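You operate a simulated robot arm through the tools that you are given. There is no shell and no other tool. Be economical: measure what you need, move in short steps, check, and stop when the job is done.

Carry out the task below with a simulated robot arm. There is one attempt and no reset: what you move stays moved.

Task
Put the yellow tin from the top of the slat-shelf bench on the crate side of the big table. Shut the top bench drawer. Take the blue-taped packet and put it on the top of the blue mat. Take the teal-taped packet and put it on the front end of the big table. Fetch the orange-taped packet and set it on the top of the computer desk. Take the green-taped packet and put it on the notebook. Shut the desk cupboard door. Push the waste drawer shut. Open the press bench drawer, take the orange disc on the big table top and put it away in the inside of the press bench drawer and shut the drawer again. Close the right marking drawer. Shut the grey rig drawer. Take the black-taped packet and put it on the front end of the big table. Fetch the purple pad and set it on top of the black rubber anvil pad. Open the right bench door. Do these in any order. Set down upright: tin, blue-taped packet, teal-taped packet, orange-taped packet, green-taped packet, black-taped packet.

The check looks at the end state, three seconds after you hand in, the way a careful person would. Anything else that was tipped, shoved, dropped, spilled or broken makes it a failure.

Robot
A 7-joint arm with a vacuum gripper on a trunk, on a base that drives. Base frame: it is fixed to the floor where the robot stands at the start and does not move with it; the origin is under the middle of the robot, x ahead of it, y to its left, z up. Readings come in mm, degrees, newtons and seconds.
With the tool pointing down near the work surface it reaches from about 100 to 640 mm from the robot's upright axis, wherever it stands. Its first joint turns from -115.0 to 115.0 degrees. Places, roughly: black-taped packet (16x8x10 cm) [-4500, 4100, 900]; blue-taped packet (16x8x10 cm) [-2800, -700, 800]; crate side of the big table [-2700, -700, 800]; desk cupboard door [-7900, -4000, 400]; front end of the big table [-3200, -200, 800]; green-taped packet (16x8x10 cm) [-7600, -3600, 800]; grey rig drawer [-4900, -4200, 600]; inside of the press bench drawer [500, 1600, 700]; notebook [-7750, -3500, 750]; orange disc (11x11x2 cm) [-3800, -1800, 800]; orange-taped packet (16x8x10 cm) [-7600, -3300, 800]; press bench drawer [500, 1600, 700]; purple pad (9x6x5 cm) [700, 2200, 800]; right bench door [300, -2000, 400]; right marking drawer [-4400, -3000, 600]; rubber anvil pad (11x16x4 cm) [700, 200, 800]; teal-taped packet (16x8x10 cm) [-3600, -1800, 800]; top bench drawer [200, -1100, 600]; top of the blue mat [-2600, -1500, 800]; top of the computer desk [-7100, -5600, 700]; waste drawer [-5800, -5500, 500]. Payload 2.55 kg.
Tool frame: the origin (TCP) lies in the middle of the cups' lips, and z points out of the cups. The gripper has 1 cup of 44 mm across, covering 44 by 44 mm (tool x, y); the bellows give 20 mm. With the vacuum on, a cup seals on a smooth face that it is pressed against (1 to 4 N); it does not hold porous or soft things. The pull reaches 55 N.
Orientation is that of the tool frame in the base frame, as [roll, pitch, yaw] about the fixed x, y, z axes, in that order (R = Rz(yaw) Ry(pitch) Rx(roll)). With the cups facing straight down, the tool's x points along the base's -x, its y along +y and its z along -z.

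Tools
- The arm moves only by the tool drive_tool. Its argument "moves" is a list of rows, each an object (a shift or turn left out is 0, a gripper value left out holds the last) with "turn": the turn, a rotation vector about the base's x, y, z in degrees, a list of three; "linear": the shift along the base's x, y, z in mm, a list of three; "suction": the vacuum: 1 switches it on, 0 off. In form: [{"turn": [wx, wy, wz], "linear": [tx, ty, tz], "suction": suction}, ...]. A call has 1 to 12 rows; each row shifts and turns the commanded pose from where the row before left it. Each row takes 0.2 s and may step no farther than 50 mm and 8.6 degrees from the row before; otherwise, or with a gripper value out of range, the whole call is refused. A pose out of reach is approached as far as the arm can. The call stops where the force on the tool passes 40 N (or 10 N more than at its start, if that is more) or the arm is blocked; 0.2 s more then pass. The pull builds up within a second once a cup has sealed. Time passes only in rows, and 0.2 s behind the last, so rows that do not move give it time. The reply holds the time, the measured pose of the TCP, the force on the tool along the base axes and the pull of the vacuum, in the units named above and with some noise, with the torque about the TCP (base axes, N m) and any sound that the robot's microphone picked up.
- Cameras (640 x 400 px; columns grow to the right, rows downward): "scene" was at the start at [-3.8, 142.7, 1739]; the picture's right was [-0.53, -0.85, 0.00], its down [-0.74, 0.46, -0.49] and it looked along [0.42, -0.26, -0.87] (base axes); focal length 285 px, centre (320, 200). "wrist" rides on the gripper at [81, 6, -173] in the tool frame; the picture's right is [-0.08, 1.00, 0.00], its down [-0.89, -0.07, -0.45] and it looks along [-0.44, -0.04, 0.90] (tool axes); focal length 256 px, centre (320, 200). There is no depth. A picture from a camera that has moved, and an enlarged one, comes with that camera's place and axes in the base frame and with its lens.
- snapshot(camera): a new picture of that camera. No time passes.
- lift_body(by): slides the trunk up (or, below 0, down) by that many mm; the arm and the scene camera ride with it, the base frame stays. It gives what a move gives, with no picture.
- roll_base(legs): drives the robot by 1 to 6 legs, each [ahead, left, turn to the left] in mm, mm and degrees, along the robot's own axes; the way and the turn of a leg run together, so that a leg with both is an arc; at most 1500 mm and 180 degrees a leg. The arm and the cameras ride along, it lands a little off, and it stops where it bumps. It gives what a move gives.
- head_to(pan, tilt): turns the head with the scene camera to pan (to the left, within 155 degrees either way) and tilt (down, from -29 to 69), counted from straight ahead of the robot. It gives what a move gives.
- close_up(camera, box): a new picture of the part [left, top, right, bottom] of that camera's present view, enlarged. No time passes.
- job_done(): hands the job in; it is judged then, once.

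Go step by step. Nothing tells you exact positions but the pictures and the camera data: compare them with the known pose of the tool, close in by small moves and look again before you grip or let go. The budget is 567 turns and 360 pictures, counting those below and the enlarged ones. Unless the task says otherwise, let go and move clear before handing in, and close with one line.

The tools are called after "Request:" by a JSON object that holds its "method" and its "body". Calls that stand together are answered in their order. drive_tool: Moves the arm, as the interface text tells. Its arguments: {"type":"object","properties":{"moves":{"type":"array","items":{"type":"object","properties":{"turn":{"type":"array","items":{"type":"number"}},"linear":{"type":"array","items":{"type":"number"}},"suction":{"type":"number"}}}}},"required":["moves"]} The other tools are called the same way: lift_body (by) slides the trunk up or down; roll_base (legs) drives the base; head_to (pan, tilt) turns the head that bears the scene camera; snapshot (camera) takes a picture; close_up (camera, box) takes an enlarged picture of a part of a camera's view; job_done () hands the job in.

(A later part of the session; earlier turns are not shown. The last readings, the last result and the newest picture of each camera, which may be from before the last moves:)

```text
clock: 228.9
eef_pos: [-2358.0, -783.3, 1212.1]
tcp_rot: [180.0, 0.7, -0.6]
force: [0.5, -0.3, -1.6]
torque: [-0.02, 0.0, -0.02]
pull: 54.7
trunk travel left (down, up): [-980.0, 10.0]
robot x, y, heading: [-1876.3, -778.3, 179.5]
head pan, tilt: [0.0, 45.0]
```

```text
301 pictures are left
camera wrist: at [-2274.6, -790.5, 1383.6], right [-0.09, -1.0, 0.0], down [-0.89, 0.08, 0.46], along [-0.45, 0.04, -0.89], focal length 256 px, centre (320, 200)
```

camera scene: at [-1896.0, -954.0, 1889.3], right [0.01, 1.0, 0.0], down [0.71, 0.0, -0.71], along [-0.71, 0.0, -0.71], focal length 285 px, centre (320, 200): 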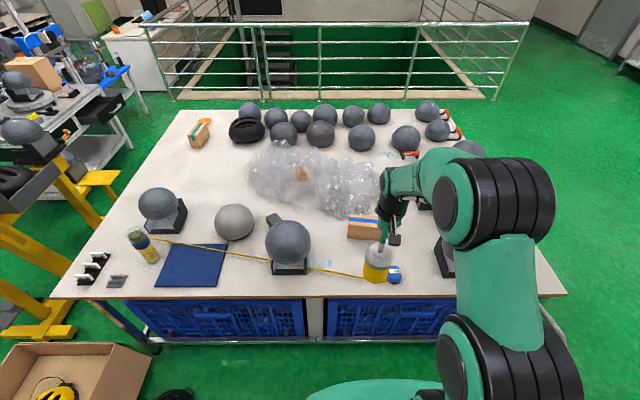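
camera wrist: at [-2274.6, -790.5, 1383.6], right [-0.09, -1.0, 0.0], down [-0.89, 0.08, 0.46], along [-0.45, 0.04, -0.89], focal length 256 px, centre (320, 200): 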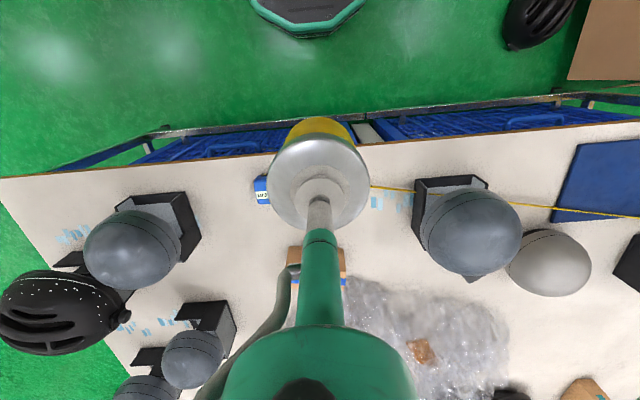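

Free spot for the tin at about (−2676, −537), between the tape measure/packet and the helmet stand on the front side. Drive there.

Request:
{"method": "roll_base", "body": {"legs": [[0, -245, 0.5], [240, 0, 0]]}}

Request:
{"method": "snapshot", "body": {"camera": "wrist"}}

Request:
{"method": "snapshot", "body": {"camera": "scene"}}

```text
clock: 232.2
eef_pos: [-2604.5, -538.5, 1213.0]
tcp_rot: [180.0, 0.7, -0.1]
force: [1.0, 0.0, -2.7]
torque: [0.0, -0.02, 0.0]
pull: 55.1
trunk travel left (down, up): [-980.0, 10.0]
robot x, y, heading: [-2119.6, -529.0, -179.8]
head pan, tilt: [0.0, 45.0]
```

```text
300 pictures are left
camera wrist: at [-2520.8, -544.8, 1383.7], right [-0.08, -1.0, 0.0], down [-0.89, 0.07, 0.46], along [-0.46, 0.04, -0.89], focal length 256 px, centre (320, 200)
```

wrist: 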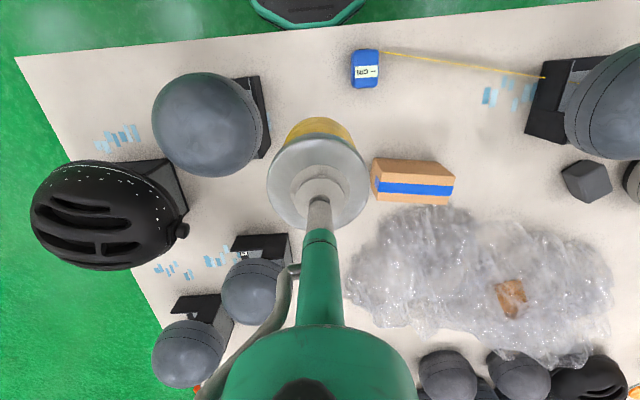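

```text
299 pictures are left
camera scene: at [-2140.4, -704.4, 1889.3], right [0.0, 1.0, 0.0], down [0.71, 0.0, -0.71], along [-0.71, 0.0, -0.71], focal length 285 px, centre (320, 200)
```

scene: 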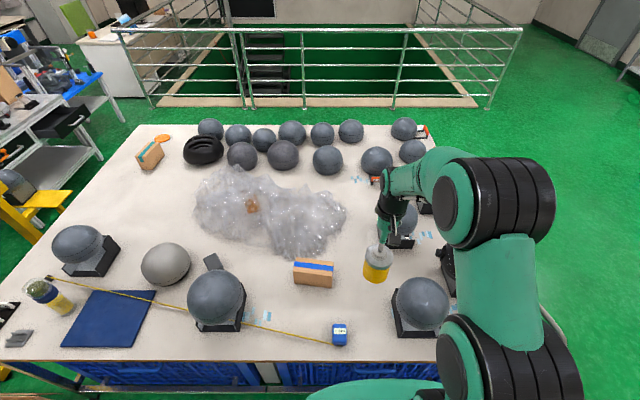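

Request:
{"method": "drive_tool", "body": {"moves": [{"linear": [-18, 7, 0]}, {"linear": [-18, 6, 0]}, {}]}}

Request:
{"method": "lift_body", "body": {"by": -270}}

Request:
{"method": "snapshot", "body": {"camera": "scene"}}

```text
clock: 233.0
eef_pos: [-2641.3, -526.1, 1211.5]
tcp_rot: [-179.9, 0.6, -0.1]
force: [-0.1, 0.0, -2.6]
torque: [0.01, 0.02, -0.02]
pull: 54.9
trunk travel left (down, up): [-980.0, 10.0]
robot x, y, heading: [-2122.2, -525.3, -180.1]
head pan, tilt: [0.0, 45.0]
```

```text
clock: 235.7
eef_pos: [-2640.2, -525.4, 941.4]
tcp_rot: [-179.9, 0.6, 0.0]
force: [-0.1, 0.3, -3.1]
torque: [-0.03, 0.0, -0.02]
pull: 54.7
trunk travel left (down, up): [-710.0, 280.0]
robot x, y, heading: [-2121.2, -532.5, -179.7]
head pan, tilt: [0.0, 45.0]
```

```text
298 pictures are left
camera scene: at [-2140.9, -704.3, 1619.3], right [0.0, 1.0, 0.0], down [0.71, 0.0, -0.71], along [-0.71, 0.0, -0.71], focal length 285 px, centre (320, 200)
```

scene: 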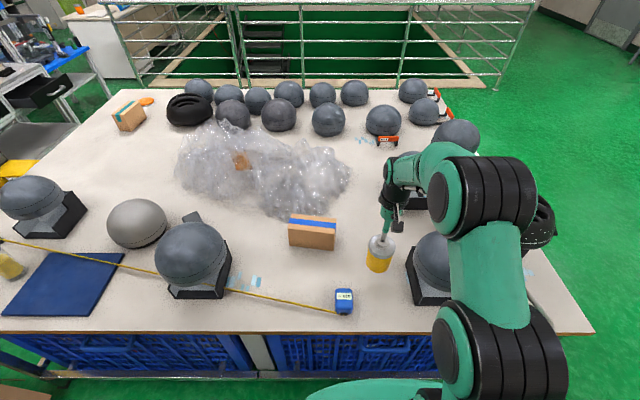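

Request:
{"method": "drive_tool", "body": {"moves": [{"linear": [0, 0, -20]}, {"linear": [0, 0, -10]}, {"linear": [0, 0, -6]}, {"linear": [0, 0, -5]}, {"linear": [0, 0, -4]}, {"linear": [0, 0, -4]}, {"linear": [0, 0, -4]}, {}]}}

```text
clock: 237.5
eef_pos: [-2640.2, -524.3, 887.8]
tcp_rot: [-180.0, 0.7, -0.2]
force: [-0.4, 0.2, -1.9]
torque: [0.03, -0.03, 0.0]
pull: 54.9
trunk travel left (down, up): [-710.0, 280.0]
robot x, y, heading: [-2122.2, -528.3, -179.7]
head pan, tilt: [0.0, 45.0]
```

Request:
{"method": "drive_tool", "body": {"moves": [{"linear": [0, 0, -4]}, {"linear": [0, 0, -4]}, {"linear": [0, 0, -4]}, {"linear": [0, 0, -4]}, {"linear": [0, 0, -4]}, {"linear": [0, 0, -4]}, {"linear": [0, 0, -4]}, {"linear": [0, 0, -4]}]}}

Request:
{"method": "close_up", "body": {"camera": "scene", "box": [280, 190, 460, 310]}}

```text
clock: 238.8
eef_pos: [-2645.7, -524.6, 874.3]
tcp_rot: [180.0, 1.6, 0.0]
force: [3.5, 0.2, 15.7]
torque: [0.08, -0.38, -0.05]
pull: 55.1
trunk travel left (down, up): [-710.0, 280.0]
robot x, y, heading: [-2118.5, -533.2, -179.7]
head pan, tilt: [0.0, 45.0]
stopped in row 6: the force on the tool passed its limit (the readings are from after the stop); the commanded pose is now the measured one
```

```text
3.33 times, centred on (370, 250) of scene
camera zoom: at [-2139.0, -704.4, 1619.0], right [0.0, 1.0, 0.0], down [0.71, 0.0, -0.71], along [-0.71, 0.0, -0.71], focal length 948 px, centre (153, 33)
```

zoom: 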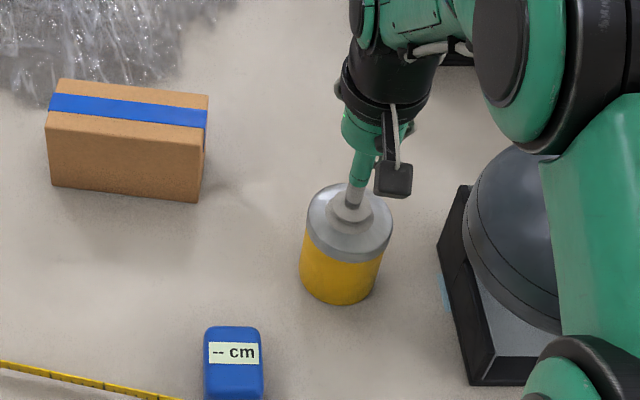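

Tin stands on the table. Release and lift.

Request:
{"method": "drive_tool", "body": {"moves": [{"suction": 0, "linear": [0, 0, 3]}, {}, {}, {}, {}, {"linear": [0, 0, 8]}, {"linear": [0, 0, 20]}, {"linear": [0, 0, 40]}, {"linear": [0, 0, 45]}]}}

Request:
{"method": "snapshot", "body": {"camera": "scene"}}

Request:
{"method": "snapshot", "body": {"camera": "wrist"}}

```text
clock: 240.8
eef_pos: [-2644.4, -526.6, 987.3]
tcp_rot: [-180.0, 1.4, 0.0]
force: [0.2, 0.1, -0.1]
torque: [0.0, 0.02, -0.03]
pull: 0.0
trunk travel left (down, up): [-710.0, 280.0]
robot x, y, heading: [-2118.7, -532.2, -179.8]
head pan, tilt: [0.0, 45.0]
```

```text
296 pictures are left
camera scene: at [-2140.0, -704.3, 1619.2], right [0.0, 1.0, 0.0], down [0.71, 0.0, -0.71], along [-0.71, 0.0, -0.71], focal length 285 px, centre (320, 200)
```

scene: 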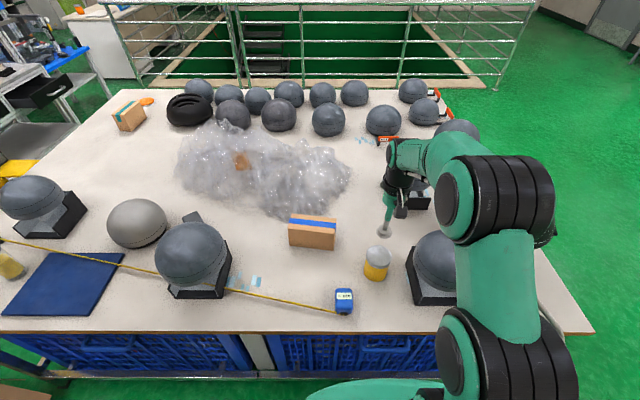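

```text
295 pictures are left
camera wrist: at [-2559.1, -532.2, 1158.9], right [-0.08, -1.0, 0.0], down [-0.88, 0.07, 0.47], along [-0.46, 0.04, -0.88], focal length 256 px, centre (320, 200)
```

wrist: 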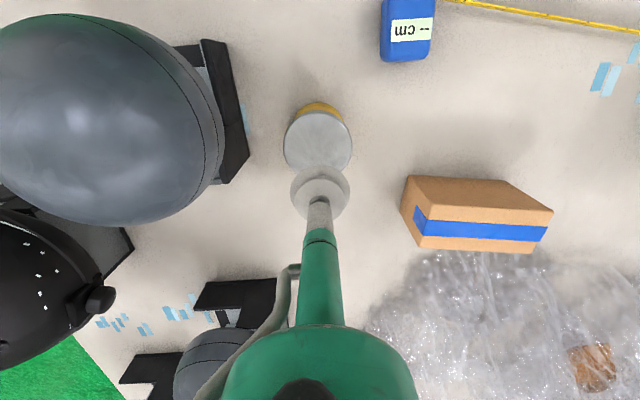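

Tin placed. The blue-taped packet's top centre is about (−2788,−738). Shift the base to reach it.

Request:
{"method": "roll_base", "body": {"legs": [[45, 200, 0]]}}

Request:
{"method": "drive_tool", "body": {"moves": [{"linear": [-40, 0, 0], "turn": [0, -1.4, 0]}, {"linear": [-40, 0, 0]}]}}

Request:
{"method": "snapshot", "body": {"camera": "wrist"}}

```text
clock: 242.4
eef_pos: [-2688.9, -726.7, 987.5]
tcp_rot: [-180.0, 1.3, 0.0]
force: [0.1, -0.8, 0.3]
torque: [0.04, -0.03, 0.03]
pull: 0.2
trunk travel left (down, up): [-710.0, 280.0]
robot x, y, heading: [-2161.5, -729.4, -179.8]
head pan, tilt: [0.0, 45.0]
```

```text
clock: 243.0
eef_pos: [-2732.3, -727.9, 959.8]
tcp_rot: [-180.0, 0.6, 0.1]
force: [-0.3, -0.1, 0.2]
torque: [0.01, -0.06, 0.01]
pull: 0.0
out of reach, approached as far as the arm can: row 1, 2
trunk travel left (down, up): [-710.0, 280.0]
robot x, y, heading: [-2162.7, -727.8, -179.8]
head pan, tilt: [0.0, 45.0]
```

```text
294 pictures are left
camera wrist: at [-2649.0, -732.9, 1131.3], right [-0.08, -1.0, 0.0], down [-0.89, 0.07, 0.46], along [-0.45, 0.04, -0.89], focal length 256 px, centre (320, 200)
```

wrist: 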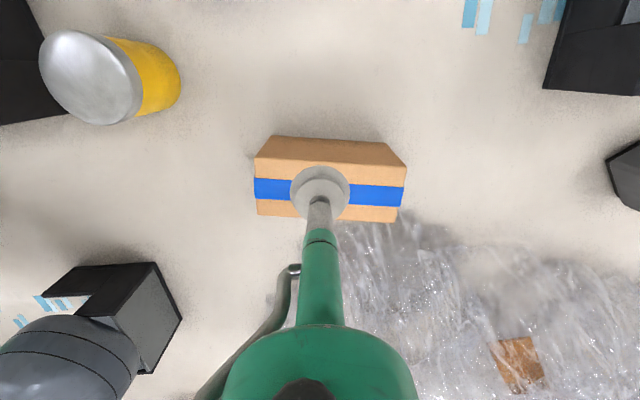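

Request:
{"method": "drive_tool", "body": {"moves": [{"linear": [-20, -2, -30]}, {"linear": [-24, -3, -20]}, {"linear": [0, 0, -10]}]}}

Request:
{"method": "snapshot", "body": {"camera": "wrist"}}

```text
clock: 243.8
eef_pos: [-2770.5, -730.1, 894.3]
tcp_rot: [179.9, -0.1, 0.1]
force: [-0.2, -0.9, 0.3]
torque: [-0.01, 0.0, -0.05]
pull: 0.0
out of reach, approached as far as the arm can: row 2
trunk travel left (down, up): [-710.0, 280.0]
robot x, y, heading: [-2162.6, -724.9, -179.8]
head pan, tilt: [0.0, 45.0]
```

```text
293 pictures are left
camera wrist: at [-2688.7, -736.0, 1068.0], right [-0.08, -1.0, 0.0], down [-0.89, 0.07, 0.44], along [-0.44, 0.04, -0.9], focal length 256 px, centre (320, 200)
```

wrist: 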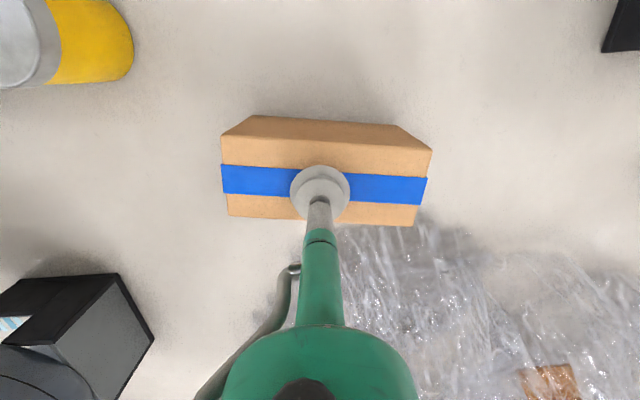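

Aligned. Descend with suction.

Request:
{"method": "drive_tool", "body": {"moves": [{"linear": [0, 0, -12], "suction": 1}, {"linear": [0, 0, -6]}, {"linear": [0, 0, -5]}, {"linear": [0, 0, -5]}, {"linear": [0, 0, -5]}, {"linear": [0, 0, -4]}, {"linear": [0, 0, -4]}, {}]}}

```text
clock: 244.9
eef_pos: [-2773.7, -730.5, 875.2]
tcp_rot: [180.0, 1.0, -0.2]
force: [5.7, -0.5, 16.1]
torque: [-0.15, -0.48, 0.07]
pull: 54.9
trunk travel left (down, up): [-710.0, 280.0]
robot x, y, heading: [-2162.8, -726.4, -179.7]
head pan, tilt: [0.0, 45.0]
stopped in row 5: the force on the tool passed its limit (the readings are from after the stop); the commanded pose is now the measured one
```

Sealed. Lift, back out, and move toward the mat; there's a helmet and box on the floor near y≈−1760, so I'll stop short and look.

Request:
{"method": "drive_tool", "body": {"moves": [{"linear": [5, 0, 20]}, {"linear": [10, 0, 40]}, {"linear": [20, 0, 45]}, {"linear": [30, 0, 35]}, {"linear": [40, 0, 0]}]}}

Request:
{"method": "roll_base", "body": {"legs": [[-420, 0, 0], [0, 450, 0]]}}

Request:
{"method": "head_to", "body": {"pan": 25, "tilt": 50}}

Request:
{"method": "snapshot", "body": {"camera": "scene"}}

```text
clock: 246.1
eef_pos: [-2654.4, -729.9, 993.8]
tcp_rot: [-179.9, 0.7, -0.1]
force: [0.4, 0.8, -2.8]
torque: [0.03, 0.03, 0.0]
pull: 55.2
out of reach, approached as far as the arm can: row 3, 4
trunk travel left (down, up): [-710.0, 280.0]
robot x, y, heading: [-2162.7, -729.9, -179.8]
head pan, tilt: [0.0, 45.0]
```

```text
clock: 251.0
eef_pos: [-2238.0, -1179.2, 992.0]
tcp_rot: [180.0, 0.7, 0.3]
force: [0.0, -0.1, -3.2]
torque: [0.02, 0.02, 0.01]
pull: 54.3
trunk travel left (down, up): [-710.0, 280.0]
robot x, y, heading: [-1742.9, -1176.0, -179.9]
head pan, tilt: [0.0, 45.0]
```

```text
clock: 251.9
eef_pos: [-2237.7, -1179.1, 993.1]
tcp_rot: [-179.9, 0.6, 0.2]
force: [-1.1, 0.7, -3.8]
torque: [0.01, -0.02, -0.02]
pull: 54.4
trunk travel left (down, up): [-710.0, 280.0]
robot x, y, heading: [-1746.0, -1175.3, -179.6]
head pan, tilt: [25.0, 50.0]
```

```text
292 pictures are left
camera scene: at [-1754.1, -1383.9, 1612.4], right [-0.43, 0.9, 0.0], down [0.69, 0.33, -0.64], along [-0.58, -0.28, -0.77], focal length 285 px, centre (320, 200)
```

scene: 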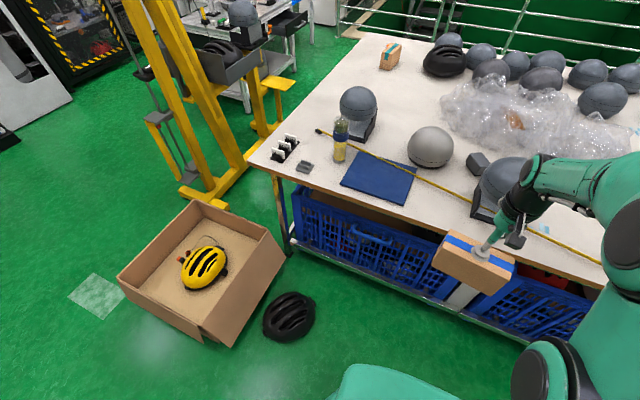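

Request:
{"method": "close_up", "body": {"camera": "scene", "box": [310, 100, 470, 210]}}

Request:
{"method": "roll_base", "body": {"legs": [[0, 75, -0.3], [330, 0, 0]]}}

Request:
{"method": "snapshot", "body": {"camera": "wrist"}}

Request:
{"method": "snapshot", "body": {"camera": "scene"}}

```text
3.64 times, centred on (390, 155) of scene
camera zoom: at [-1754.1, -1383.9, 1612.4], right [-0.43, 0.9, 0.0], down [0.69, 0.33, -0.64], along [-0.58, -0.28, -0.77], focal length 1035 px, centre (66, 364)
```

zoom: 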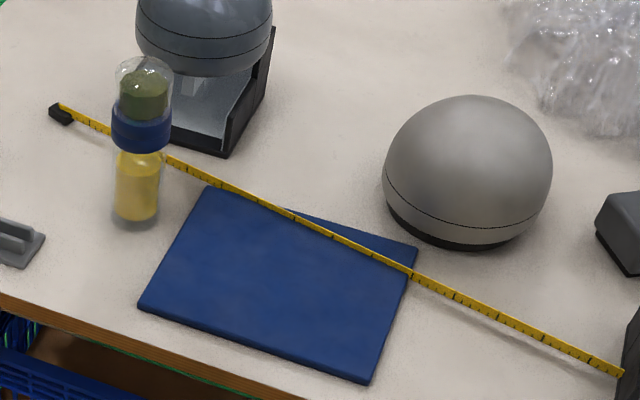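

```text
clock: 254.7
eef_pos: [-2560.3, -1253.3, 992.6]
tcp_rot: [-180.0, 0.6, 0.1]
force: [-0.1, -0.2, -4.0]
torque: [-0.02, -0.02, 0.0]
pull: 54.7
trunk travel left (down, up): [-710.0, 280.0]
robot x, y, heading: [-2065.0, -1252.0, -179.7]
head pan, tilt: [25.0, 50.0]
```

```text
290 pictures are left
camera wrist: at [-2477.2, -1259.9, 1164.7], right [-0.08, -1.0, 0.0], down [-0.89, 0.07, 0.45], along [-0.45, 0.03, -0.89], focal length 256 px, centre (320, 200)
```

wrist: 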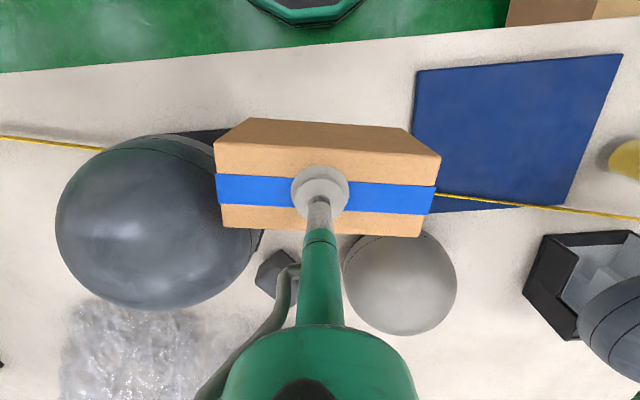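

```text
289 pictures are left
camera scene: at [-2077.9, -1459.4, 1612.3], right [-0.43, 0.9, 0.0], down [0.69, 0.33, -0.64], along [-0.58, -0.28, -0.77], focal length 285 px, centre (320, 200)
```

scene: 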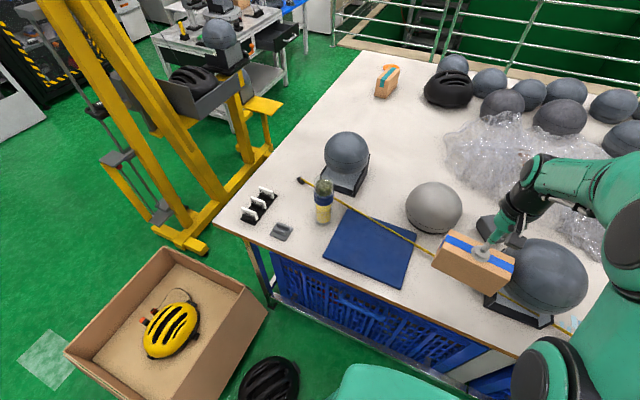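

Mat clear area (in front of the tape line) is centred near (−2575,−1550). Slide the packet over there.

Request:
{"method": "drive_tool", "body": {"moves": [{"linear": [20, -30, 0]}, {"linear": [10, -45, 0]}, {"linear": [0, -48, 0]}, {"linear": [0, -48, 0]}, {"linear": [-15, -45, 0]}, {"linear": [-15, -45, 0]}, {"linear": [-15, -35, 0]}]}}

Request:
{"method": "snapshot", "body": {"camera": "wrist"}}

Request:
{"method": "snapshot", "body": {"camera": "scene"}}

```text
clock: 256.3
eef_pos: [-2550.9, -1527.9, 964.3]
tcp_rot: [-179.8, 0.6, 0.0]
force: [0.2, -0.3, -2.1]
torque: [0.02, -0.03, -0.01]
pull: 54.7
out of reach, approached as far as the arm can: row 6, 7
trunk travel left (down, up): [-710.0, 280.0]
robot x, y, heading: [-2071.0, -1250.7, -179.5]
head pan, tilt: [25.0, 50.0]
```

```text
288 pictures are left
camera wrist: at [-2467.4, -1533.7, 1135.8], right [-0.08, -1.0, 0.0], down [-0.89, 0.07, 0.45], along [-0.45, 0.04, -0.89], focal length 256 px, centre (320, 200)
```

wrist: 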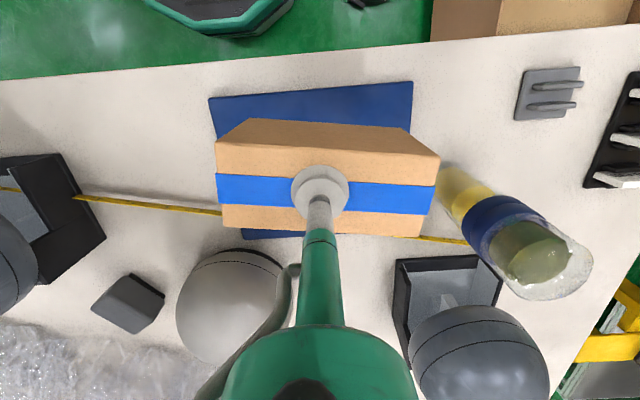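

```text
287 pictures are left
camera scene: at [-2078.0, -1460.1, 1612.3], right [-0.43, 0.9, 0.0], down [0.69, 0.33, -0.64], along [-0.58, -0.28, -0.77], focal length 285 px, centre (320, 200)
```

scene: 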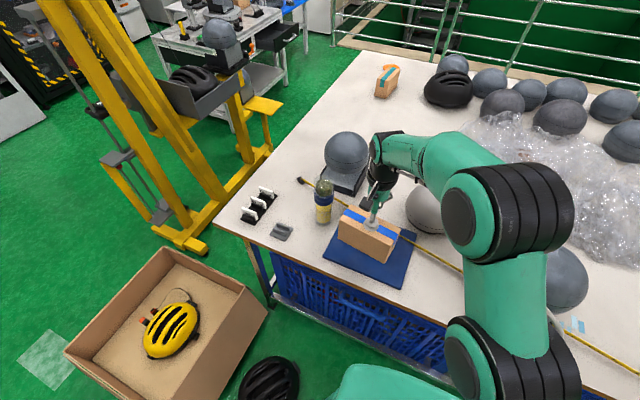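

Packet is over the mat. Nudge and lower.

Request:
{"method": "drive_tool", "body": {"moves": [{"linear": [-8, 5, -30]}, {"linear": [-8, 5, -25]}, {"linear": [0, 0, -8]}, {"linear": [0, 0, -5]}, {"linear": [0, 0, -5]}, {"linear": [0, 0, -4]}, {"linear": [0, 0, -4]}, {"linear": [0, 0, -4]}, {"linear": [0, 0, -4]}]}}

```text
clock: 258.2
eef_pos: [-2567.0, -1518.5, 887.0]
tcp_rot: [179.6, 1.3, 0.1]
force: [10.2, 5.3, 16.0]
torque: [0.32, -0.19, -0.18]
pull: 55.3
trunk travel left (down, up): [-710.0, 280.0]
robot x, y, heading: [-2070.4, -1253.0, -179.7]
head pan, tilt: [25.0, 50.0]
stopped in row 9: the force on the tool passed its limit (the readings are from after the stop); the commanded pose is now the measured one
```

Request:
{"method": "close_up", "body": {"camera": "scene", "box": [290, 160, 450, 300]}}

```text
2.86 times, centred on (370, 230) of scene
camera zoom: at [-2072.7, -1457.0, 1612.4], right [-0.43, 0.9, 0.0], down [0.69, 0.33, -0.65], along [-0.58, -0.28, -0.76], focal length 813 px, centre (177, 114)
```

zoom: 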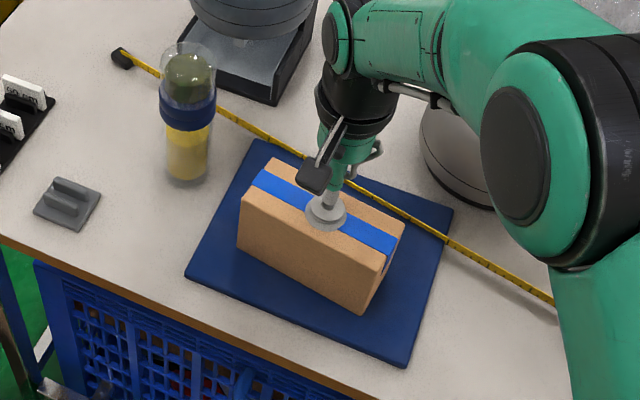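

Well placed on the mat. Release and lift away.

Request:
{"method": "drive_tool", "body": {"moves": [{"suction": 0, "linear": [0, 0, 3]}, {}, {}, {}, {}, {"linear": [0, 0, 8]}, {"linear": [0, 0, 20]}, {"linear": [0, 0, 40]}, {"linear": [10, 0, 30]}]}}

Request:
{"method": "close_up", "body": {"camera": "scene", "box": [290, 40, 450, 300]}}

```text
clock: 260.2
eef_pos: [-2551.6, -1514.7, 978.6]
tcp_rot: [179.7, 1.3, 0.0]
force: [-0.7, 0.6, 0.3]
torque: [0.01, 0.04, -0.02]
pull: 0.0
out of reach, approached as far as the arm can: row 9
trunk travel left (down, up): [-710.0, 280.0]
robot x, y, heading: [-2068.8, -1251.3, -179.8]
head pan, tilt: [25.0, 50.0]
```

```text
1.54 times, centred on (370, 170) of scene
camera zoom: at [-2074.8, -1458.5, 1612.4], right [-0.43, 0.9, 0.0], down [0.69, 0.33, -0.64], along [-0.58, -0.28, -0.77], focal length 438 px, centre (243, 246)
```

zoom: 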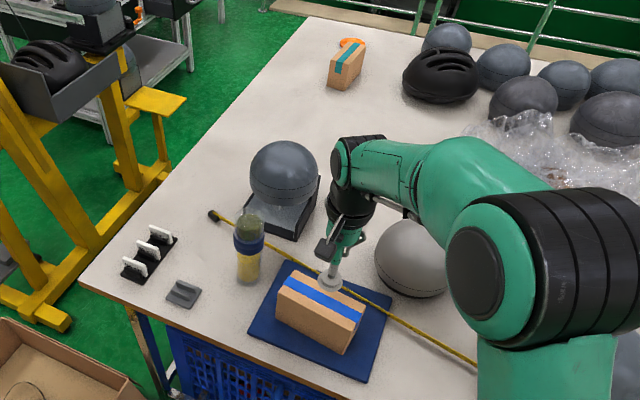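

Blue packet done. Now circle around the table's front end to survey it and the far corner with the teal packet and orange disc.

Request:
{"method": "roll_base", "body": {"legs": [[-600, 0, 0], [0, -1000, 0], [0, -900, 0], [1400, 0, 0]]}}

Request:
{"method": "lift_body", "body": {"by": 200}}

Request:
{"method": "head_to", "body": {"pan": 80, "tilt": 35}}

Request:
{"method": "snapshot", "body": {"camera": "scene"}}

Request:
{"method": "head_to", "body": {"pan": 0, "tilt": 20}}

Request:
{"method": "snapshot", "body": {"camera": "scene"}}

```text
clock: 279.5
eef_pos: [-3359.7, 471.9, 976.8]
tcp_rot: [179.7, 1.3, -3.0]
force: [-0.2, -0.2, -0.5]
torque: [-0.03, -0.01, 0.0]
pull: 0.1
trunk travel left (down, up): [-710.0, 280.0]
robot x, y, heading: [-2865.5, 712.0, 177.3]
head pan, tilt: [25.0, 50.0]
```

```text
clock: 281.7
eef_pos: [-3360.2, 471.4, 1177.1]
tcp_rot: [179.6, 1.2, -2.9]
force: [0.1, 0.0, 0.7]
torque: [-0.03, 0.02, 0.01]
pull: 0.1
trunk travel left (down, up): [-910.0, 80.0]
robot x, y, heading: [-2860.5, 712.3, 177.4]
head pan, tilt: [25.0, 50.0]
```

```text
clock: 282.9
eef_pos: [-3361.1, 470.8, 1175.6]
tcp_rot: [179.6, 1.3, -2.9]
force: [-0.3, -0.1, -0.9]
torque: [-0.03, 0.01, 0.02]
pull: 0.2
trunk travel left (down, up): [-910.0, 80.0]
robot x, y, heading: [-2864.2, 715.5, 177.4]
head pan, tilt: [80.0, 35.0]
```

```text
284 pictures are left
camera scene: at [-2830.1, 446.1, 1834.0], right [-0.98, 0.22, 0.0], down [0.13, 0.56, -0.82], along [-0.18, -0.8, -0.57], focal length 285 px, centre (320, 200)
```

scene: 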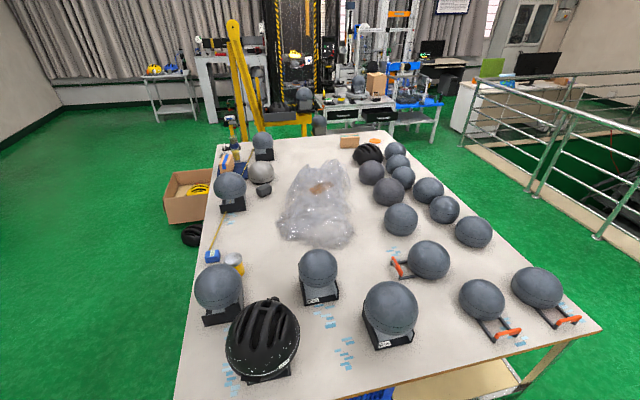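

```text
clock: 284.5
eef_pos: [-3360.3, 470.5, 1176.7]
tcp_rot: [179.6, 1.2, -2.8]
force: [-0.5, -0.7, 0.5]
torque: [-0.01, 0.02, 0.0]
pull: 0.1
trunk travel left (down, up): [-910.0, 80.0]
robot x, y, heading: [-2860.8, 709.7, 177.2]
head pan, tilt: [0.0, 20.0]
```

```text
283 pictures are left
camera scene: at [-2903.9, 536.2, 1857.9], right [0.04, 1.0, 0.0], down [0.34, -0.01, -0.94], along [-0.94, 0.04, -0.34], focal length 285 px, centre (320, 200)
```

scene: 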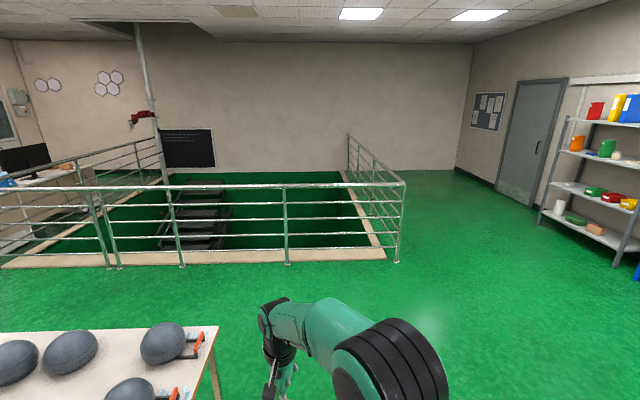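

Free spots on the front end: near (−3020,−130) and (−3400,−100). Now go behind the table to reach the far-left corner.

Request:
{"method": "roll_base", "body": {"legs": [[1000, 0, 2.5], [950, 0, 0], [0, 1200, 0], [0, 900, 0]]}}

Request:
{"method": "head_to", "body": {"pan": 120, "tilt": 30}}

Request:
{"method": "snapshot", "body": {"camera": "scene"}}

Request:
{"method": "head_to", "body": {"pan": 60, "tilt": 25}}

Request:
{"method": "snapshot", "body": {"camera": "scene"}}

```text
clock: 304.1
eef_pos: [-5279.5, -1602.3, 1176.4]
tcp_rot: [179.5, 1.3, 0.3]
force: [0.2, 0.5, -0.7]
torque: [0.02, -0.03, 0.01]
pull: 0.0
trunk travel left (down, up): [-910.0, 80.0]
robot x, y, heading: [-4797.2, -1339.6, -179.6]
head pan, tilt: [0.0, 20.0]
```

```text
clock: 306.1
eef_pos: [-5279.2, -1603.1, 1177.1]
tcp_rot: [179.5, 1.3, 0.2]
force: [-0.1, 0.3, 0.6]
torque: [-0.04, 0.01, 0.02]
pull: 0.1
trunk travel left (down, up): [-910.0, 80.0]
robot x, y, heading: [-4796.0, -1334.6, -179.7]
head pan, tilt: [120.0, 30.0]
```

```text
282 pictures are left
camera scene: at [-4687.6, -1589.8, 1841.9], right [-0.86, -0.51, 0.0], down [-0.25, 0.43, -0.87], along [0.44, -0.75, -0.5], focal length 285 px, centre (320, 200)
```

scene: 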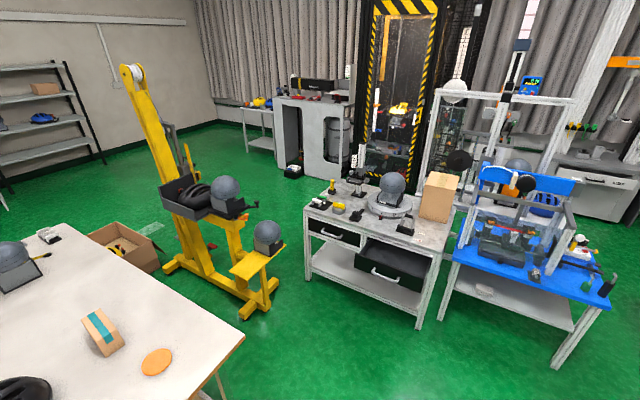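

```text
clock: 307.4
eef_pos: [-5279.1, -1601.7, 1177.1]
tcp_rot: [179.6, 1.3, 0.2]
force: [0.5, -0.3, 0.1]
torque: [0.01, -0.01, 0.02]
pull: 0.1
trunk travel left (down, up): [-910.0, 80.0]
robot x, y, heading: [-4794.5, -1339.5, -179.7]
head pan, tilt: [60.0, 25.0]
```

```text
281 pictures are left
camera scene: at [-4778.8, -1592.1, 1849.8], right [-0.87, 0.49, 0.0], down [0.21, 0.37, -0.91], along [-0.45, -0.79, -0.42], focal length 285 px, centre (320, 200)
```

scene: 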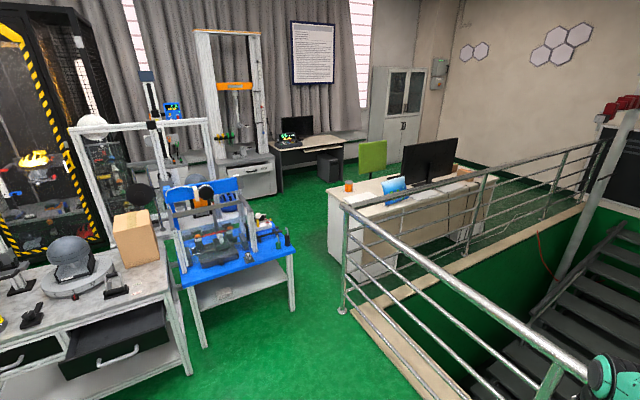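

The right marking drawer (black) stands open with its front near (−4390,−2880). I'll shut it first: turn to face −y and look closer.

Request:
{"method": "roll_base", "body": {"legs": [[0, 0, 90], [450, 250, 0]]}}

Request:
{"method": "head_to", "body": {"pan": 0, "tilt": 45}}

Request:
{"method": "snapshot", "body": {"camera": "scene"}}

```text
clock: 314.3
eef_pos: [-4251.6, -2250.0, 1176.4]
tcp_rot: [179.6, 1.3, 92.0]
force: [0.6, 0.4, 1.0]
torque: [0.01, 0.0, -0.01]
pull: 0.0
trunk travel left (down, up): [-910.0, 80.0]
robot x, y, heading: [-4529.3, -1773.8, -87.9]
head pan, tilt: [60.0, 25.0]
```

```text
clock: 315.6
eef_pos: [-4251.9, -2251.3, 1176.3]
tcp_rot: [179.6, 1.2, 92.0]
force: [-0.4, -0.4, 0.1]
torque: [0.0, 0.01, 0.01]
pull: 0.1
trunk travel left (down, up): [-910.0, 80.0]
robot x, y, heading: [-4532.7, -1776.2, -87.7]
head pan, tilt: [0.0, 45.0]
```

```text
280 pictures are left
camera scene: at [-4353.4, -1787.6, 1819.3], right [-1.0, -0.04, 0.0], down [-0.03, 0.71, -0.71], along [0.03, -0.71, -0.71], focal length 285 px, centre (320, 200)
```

scene: 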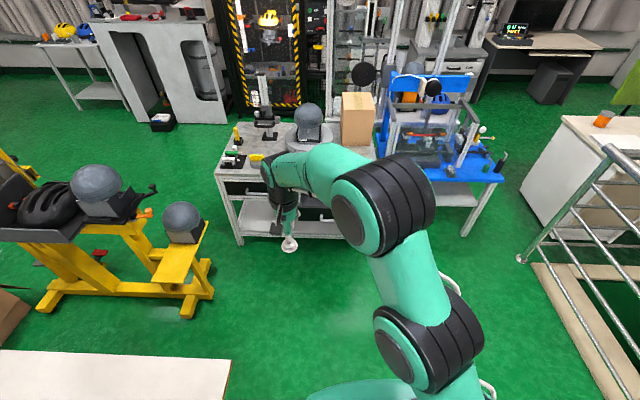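

Request:
{"method": "lift_body", "body": {"by": -400}}

Request:
{"method": "lift_body", "body": {"by": -200}}

Request:
{"method": "drive_tool", "body": {"moves": [{"turn": [-8.4, -0.3, 0], "linear": [-20, -24, 0]}, {"turn": [-8.4, -0.3, 0], "linear": [-20, -24, 0]}, {"turn": [-8.4, -0.3, 0], "linear": [-20, -24, 0]}, {"turn": [-8.4, -0.3, 0], "linear": [-20, -24, 0]}, {"turn": [-8.4, -0.3, 0], "linear": [-20, -24, 0]}, {"turn": [-8.4, -0.3, 0], "linear": [-20, -24, 0]}, {"turn": [-8.4, -0.3, 0], "linear": [-20, -24, 0]}, {"turn": [-8.4, -0.3, 0], "linear": [-20, -24, 0]}, {"turn": [-8.4, -0.3, 0], "linear": [-20, -24, 0]}, {"turn": [-8.4, -0.3, 0], "linear": [-10, -24, 0]}]}}

Request:
{"method": "snapshot", "body": {"camera": "wrist"}}

Request:
{"method": "snapshot", "body": {"camera": "scene"}}

```text
clock: 319.4
eef_pos: [-4250.9, -2250.8, 776.7]
tcp_rot: [179.6, 1.3, 92.0]
force: [-0.4, -0.7, -0.9]
torque: [-0.02, 0.0, 0.01]
pull: 0.0
trunk travel left (down, up): [-510.0, 480.0]
robot x, y, heading: [-4530.5, -1775.9, -87.7]
head pan, tilt: [0.0, 45.0]
```

```text
clock: 321.6
eef_pos: [-4251.0, -2250.8, 576.9]
tcp_rot: [179.6, 1.3, 92.0]
force: [0.1, -0.3, 0.3]
torque: [0.01, -0.01, -0.01]
pull: 0.1
trunk travel left (down, up): [-310.0, 680.0]
robot x, y, heading: [-4532.9, -1774.2, -87.6]
head pan, tilt: [0.0, 45.0]
```

```text
clock: 323.8
eef_pos: [-4427.7, -2470.7, 578.0]
tcp_rot: [-178.8, 85.4, 93.0]
force: [-0.8, -0.3, 0.2]
torque: [0.09, 0.0, -0.02]
pull: 0.1
out of reach, approached as far as the arm can: row 10
trunk travel left (down, up): [-310.0, 680.0]
robot x, y, heading: [-4531.8, -1775.7, -87.5]
head pan, tilt: [0.0, 45.0]
```

```text
279 pictures are left
camera wrist: at [-4425.9, -2291.8, 511.9], right [1.0, 0.02, 0.08], down [-0.08, 0.37, 0.93], along [-0.01, -0.93, 0.37], focal length 256 px, centre (320, 200)
```

wrist: 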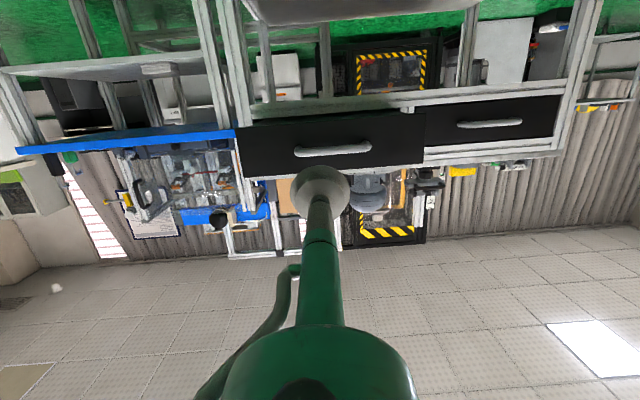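

```text
278 pictures are left
camera scene: at [-4353.3, -1789.3, 1219.2], right [-1.0, -0.04, 0.0], down [-0.03, 0.71, -0.71], along [0.03, -0.71, -0.71], focal length 285 px, centre (320, 200)
```

scene: 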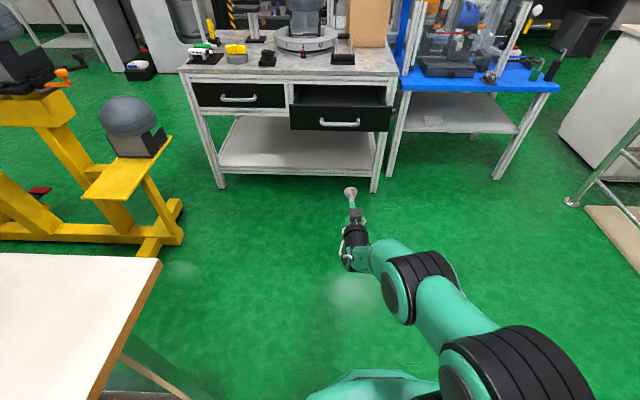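

Drawer front at y≈−2870, x −4610…−4190, z 560…669; handle centre x≈−4390. Push point: x≈−4510, z≈617. Closed face is near y≈−3085.

Request:
{"method": "drive_tool", "body": {"moves": [{"linear": [-40, -15, 20]}, {"linear": [-40, -15, 20]}]}}

Request:
{"method": "roll_base", "body": {"legs": [[320, 0, 0]]}}

Request:
{"method": "snapshot", "body": {"camera": "wrist"}}

Request:
{"method": "snapshot", "body": {"camera": "scene"}}

```text
clock: 324.4
eef_pos: [-4432.4, -2468.6, 594.3]
tcp_rot: [179.8, 85.2, 91.4]
force: [0.1, 0.0, 0.4]
torque: [0.02, -0.01, 0.0]
pull: 0.1
out of reach, approached as far as the arm can: row 1, 2
trunk travel left (down, up): [-310.0, 680.0]
robot x, y, heading: [-4530.7, -1772.7, -88.0]
head pan, tilt: [0.0, 45.0]
```

```text
clock: 326.5
eef_pos: [-4415.5, -2787.2, 594.0]
tcp_rot: [179.8, 85.2, 91.5]
force: [-0.6, -0.2, 0.4]
torque: [0.01, 0.01, 0.01]
pull: 0.0
trunk travel left (down, up): [-310.0, 680.0]
robot x, y, heading: [-4519.7, -2092.8, -87.6]
head pan, tilt: [0.0, 45.0]
```

```text
277 pictures are left
camera wrist: at [-4414.8, -2606.9, 529.0], right [1.0, 0.02, 0.08], down [-0.08, 0.37, 0.93], along [-0.01, -0.93, 0.37], focal length 256 px, centre (320, 200)
```

wrist: 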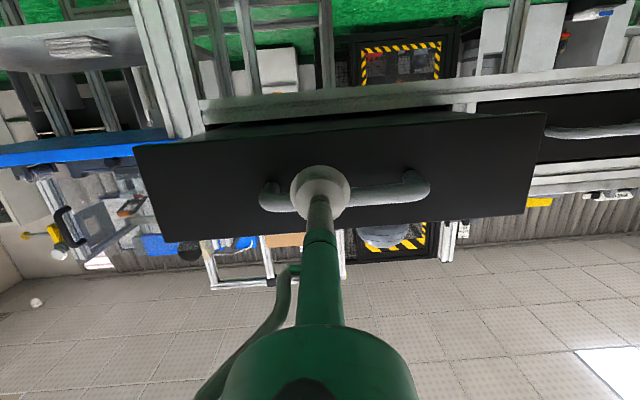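

```text
276 pictures are left
camera scene: at [-4340.5, -2105.4, 1219.3], right [-1.0, -0.04, 0.0], down [-0.03, 0.71, -0.71], along [0.03, -0.71, -0.71], focal length 285 px, centre (320, 200)
```

scene: 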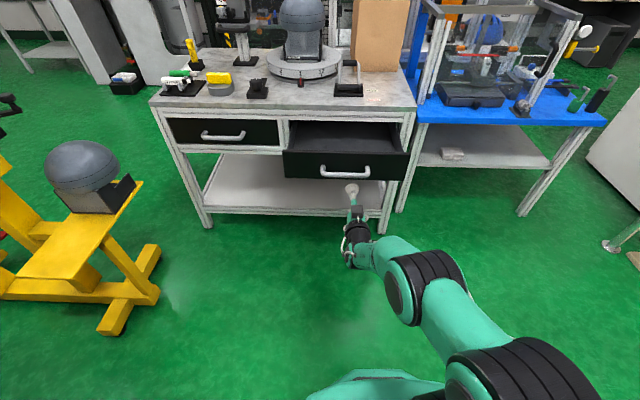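

The cup is lined up with the handle; strafe the base right ~95 mm, then push forward with the base.

Request:
{"method": "roll_base", "body": {"legs": [[0, -95, -2]]}}

Request:
{"method": "roll_base", "body": {"legs": [[150, 0, 0]]}}

Request:
{"method": "snapshot", "body": {"camera": "scene"}}

```text
clock: 327.6
eef_pos: [-4538.5, -2792.2, 595.1]
tcp_rot: [179.9, 85.3, 89.6]
force: [-0.8, 0.2, -0.4]
torque: [0.0, 0.01, -0.03]
pull: 0.1
trunk travel left (down, up): [-310.0, 680.0]
robot x, y, heading: [-4616.8, -2098.2, -89.6]
head pan, tilt: [0.0, 45.0]
```

```text
clock: 329.0
eef_pos: [-4538.6, -2938.6, 594.9]
tcp_rot: [179.8, 85.2, 89.4]
force: [-1.0, -0.2, -0.5]
torque: [0.03, -0.01, 0.01]
pull: 0.1
trunk travel left (down, up): [-310.0, 680.0]
robot x, y, heading: [-4614.1, -2244.8, -89.7]
head pan, tilt: [0.0, 45.0]
```

```text
275 pictures are left
camera scene: at [-4437.8, -2261.3, 1219.3], right [-1.0, -0.01, 0.0], down [0.0, 0.71, -0.71], along [0.0, -0.71, -0.71], focal length 285 px, centre (320, 200)
```

scene: 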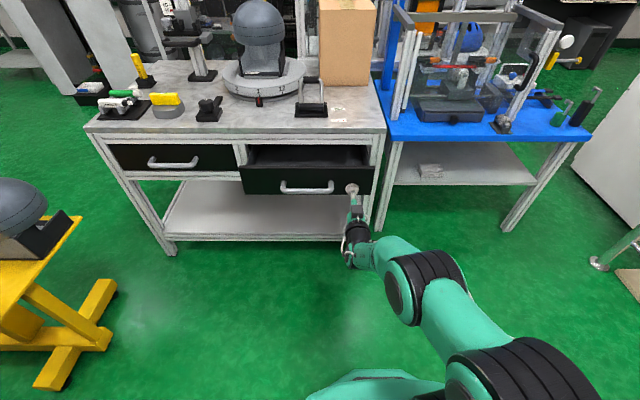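

Pushing works. Continue gently.

Request:
{"method": "roll_base", "body": {"legs": [[110, 0, 0]]}}

Request:
{"method": "drive_tool", "body": {"moves": [{"linear": [0, -8, 0]}, {"linear": [0, -8, 0]}, {"linear": [0, -8, 0]}, {"linear": [0, -8, 0]}, {"linear": [0, -8, 0]}, {"linear": [0, -8, 0]}]}}

Request:
{"method": "snapshot", "body": {"camera": "scene"}}

```text
clock: 330.2
eef_pos: [-4537.0, -3050.6, 594.8]
tcp_rot: [179.9, 85.2, 89.5]
force: [-0.8, 0.9, 0.5]
torque: [0.0, 0.0, -0.01]
pull: 0.1
trunk travel left (down, up): [-310.0, 680.0]
robot x, y, heading: [-4615.6, -2353.4, -89.2]
head pan, tilt: [0.0, 45.0]
```

```text
clock: 331.6
eef_pos: [-4539.2, -3093.0, 592.6]
tcp_rot: [-179.5, 85.1, 90.2]
force: [-1.9, 28.4, 10.8]
torque: [0.34, 0.0, 0.07]
pull: 0.1
trunk travel left (down, up): [-310.0, 680.0]
robot x, y, heading: [-4612.8, -2350.0, -89.5]
head pan, tilt: [0.0, 45.0]
stopped in row 6: the force on the tool passed its limit (the readings are from after the stop); the commanded pose is now the measured one
```

```text
274 pictures are left
camera scene: at [-4437.4, -2367.1, 1219.6], right [-1.0, -0.01, 0.0], down [-0.01, 0.7, -0.71], along [0.01, -0.71, -0.7], focal length 285 px, centre (320, 200)
```

scene: 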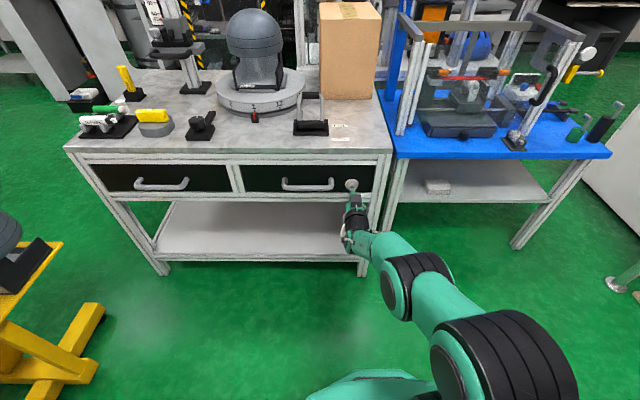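

Marking drawer is shut. Back off, raise, tool down, then go for the disc and teal packet from the table's left end.

Request:
{"method": "roll_base", "body": {"legs": [[-350, 0, 0]]}}

Request:
{"method": "lift_body", "body": {"by": 400}}

Request:
{"method": "drive_tool", "body": {"moves": [{"turn": [8.4, 0, 0], "linear": [0, 24, 0]}, {"turn": [8.4, 0, 0], "linear": [0, 24, 0]}, {"turn": [8.4, 0, 0], "linear": [0, 24, 0]}, {"turn": [8.4, 0, 0], "linear": [0, 24, 0]}, {"turn": [8.4, 0, 0], "linear": [0, 24, 0]}, {"turn": [8.4, 0, 0], "linear": [0, 24, -10]}, {"turn": [8.4, 0, 0], "linear": [0, 24, -10]}, {"turn": [8.4, 0, 0], "linear": [0, 24, -10]}, {"turn": [8.4, 0, 0], "linear": [0, 24, -10]}, {"turn": [8.4, 0, 0], "linear": [0, 24, -10]}]}}

```text
clock: 333.9
eef_pos: [-4535.4, -2741.4, 589.7]
tcp_rot: [-179.5, 84.8, 90.6]
force: [-0.1, -0.1, -0.6]
torque: [0.01, 0.0, 0.02]
pull: 0.0
trunk travel left (down, up): [-310.0, 680.0]
robot x, y, heading: [-4621.4, -1998.9, -89.2]
head pan, tilt: [0.0, 45.0]
```

```text
clock: 337.7
eef_pos: [-4535.0, -2741.7, 989.2]
tcp_rot: [-179.4, 84.8, 90.6]
force: [0.4, 0.3, -0.3]
torque: [-0.05, -0.01, 0.0]
pull: 0.1
trunk travel left (down, up): [-710.0, 280.0]
robot x, y, heading: [-4621.3, -2002.1, -89.2]
head pan, tilt: [0.0, 45.0]
```

```text
clock: 339.9
eef_pos: [-4533.8, -2503.6, 939.6]
tcp_rot: [179.8, 0.5, 90.1]
force: [-0.2, -0.3, 0.2]
torque: [-0.01, -0.01, 0.01]
pull: 0.1
trunk travel left (down, up): [-710.0, 280.0]
robot x, y, heading: [-4619.3, -1998.3, -88.9]
head pan, tilt: [0.0, 45.0]
```

Request:
{"method": "lift_body", "body": {"by": 220}}

Request:
{"method": "roll_base", "body": {"legs": [[0, 0, 179], [-440, 0, 0], [0, -500, 0]]}}

Request:
{"method": "head_to", "body": {"pan": -30, "tilt": 45}}

Request:
{"method": "snapshot", "body": {"camera": "scene"}}

```text
clock: 342.3
eef_pos: [-4534.8, -2502.2, 1160.0]
tcp_rot: [179.9, 0.7, 90.1]
force: [-0.4, -0.2, 0.0]
torque: [-0.01, -0.04, 0.02]
pull: 0.1
trunk travel left (down, up): [-930.0, 60.0]
robot x, y, heading: [-4619.2, -1999.2, -89.0]
head pan, tilt: [0.0, 45.0]
```

```text
clock: 354.7
eef_pos: [-4193.3, -1956.9, 1160.1]
tcp_rot: [180.0, 0.7, -93.8]
force: [-0.3, 0.7, -0.3]
torque: [0.01, 0.03, -0.01]
pull: 0.2
trunk travel left (down, up): [-930.0, 60.0]
robot x, y, heading: [-4143.2, -2464.6, 87.1]
head pan, tilt: [0.0, 45.0]
```

```text
clock: 355.6
eef_pos: [-4194.1, -1956.4, 1159.5]
tcp_rot: [179.9, 0.7, -93.8]
force: [0.0, -0.3, -0.1]
torque: [-0.01, 0.05, -0.01]
pull: 0.1
trunk travel left (down, up): [-930.0, 60.0]
robot x, y, heading: [-4143.6, -2463.0, 86.9]
head pan, tilt: [-30.0, 45.0]
```

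```text
273 pictures are left
camera scene: at [-4278.5, -2445.2, 1839.2], right [0.84, -0.54, 0.0], down [-0.38, -0.59, -0.71], along [0.38, 0.59, -0.71], focal length 285 px, centre (320, 200)
```

scene: 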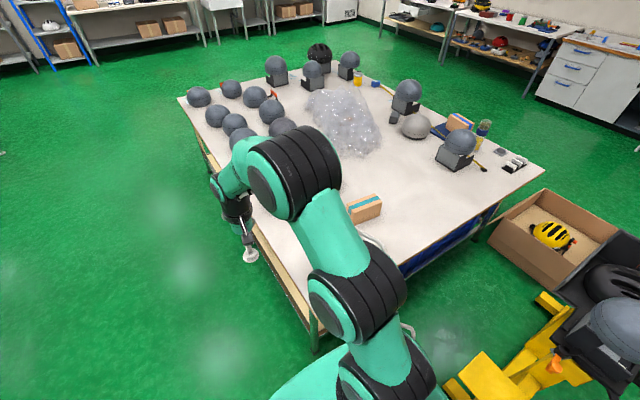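

Request:
{"method": "head_to", "body": {"pan": -55, "tilt": 50}}

Request:
{"method": "snapshot", "body": {"camera": "scene"}}

```text
clock: 356.5
eef_pos: [-4193.7, -1956.1, 1158.9]
tcp_rot: [179.8, 0.6, -93.8]
force: [-0.2, 0.2, -1.1]
torque: [0.01, -0.01, 0.0]
pull: 0.1
trunk travel left (down, up): [-930.0, 60.0]
robot x, y, heading: [-4139.2, -2464.2, 87.0]
head pan, tilt: [-55.0, 50.0]
```

```text
272 pictures are left
camera scene: at [-4257.4, -2472.6, 1832.4], right [0.53, -0.85, 0.0], down [-0.65, -0.41, -0.64], along [0.54, 0.34, -0.77], focal length 285 px, centre (320, 200)
```

scene: 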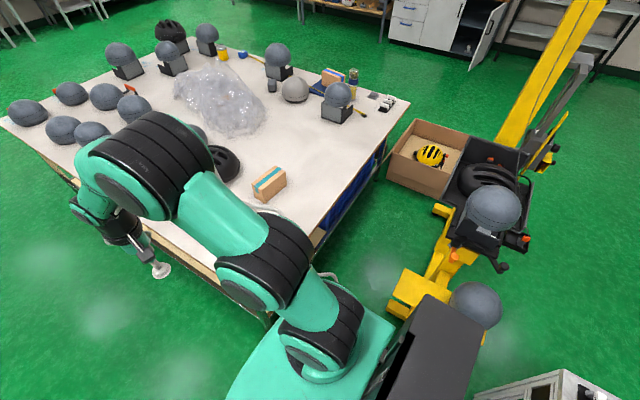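

The yellow stand's seat is close (corner ≈(−3673,−2485)), so I'll stop at about (−3830,−2380) and angle toward the teal packet.

Request:
{"method": "roll_base", "body": {"legs": [[60, 0, 0], [0, -305, 0], [0, 0, -20]]}}

Request:
{"method": "head_to", "body": {"pan": 0, "tilt": 55}}

Request:
{"method": "snapshot", "body": {"camera": "scene"}}

Request:
{"method": "snapshot", "body": {"camera": "wrist"}}

```text
clock: 360.2
eef_pos: [-3708.6, -1924.4, 1160.3]
tcp_rot: [179.9, 0.7, -113.8]
force: [-0.2, -0.2, -0.1]
torque: [-0.01, 0.04, -0.02]
pull: 0.0
trunk travel left (down, up): [-930.0, 60.0]
robot x, y, heading: [-3837.6, -2421.7, 66.9]
head pan, tilt: [-55.0, 50.0]
```

```text
clock: 361.5
eef_pos: [-3709.5, -1925.3, 1159.0]
tcp_rot: [179.9, 0.7, -113.8]
force: [0.4, 0.2, -0.1]
torque: [0.0, 0.0, 0.0]
pull: 0.1
trunk travel left (down, up): [-930.0, 60.0]
robot x, y, heading: [-3836.2, -2420.9, 66.9]
head pan, tilt: [0.0, 55.0]
```

```text
271 pictures are left
camera scene: at [-3992.7, -2338.2, 1825.8], right [0.92, -0.39, 0.0], down [-0.32, -0.75, -0.57], along [0.22, 0.53, -0.82], focal length 285 px, centre (320, 200)
```

scene: 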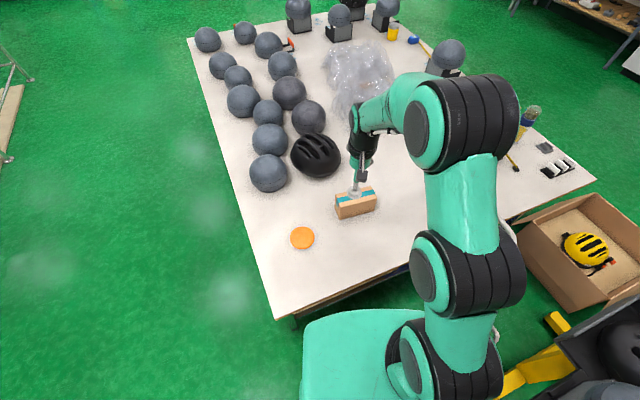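

```text
270 pictures are left
camera wrist: at [-3747.0, -1998.2, 1331.8], right [-0.88, 0.47, 0.0], down [0.42, 0.78, 0.46], along [0.21, 0.4, -0.89], focal length 256 px, centre (320, 200)
```

wrist: 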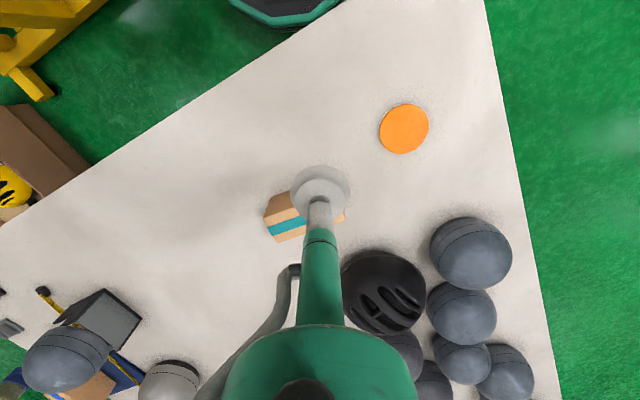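

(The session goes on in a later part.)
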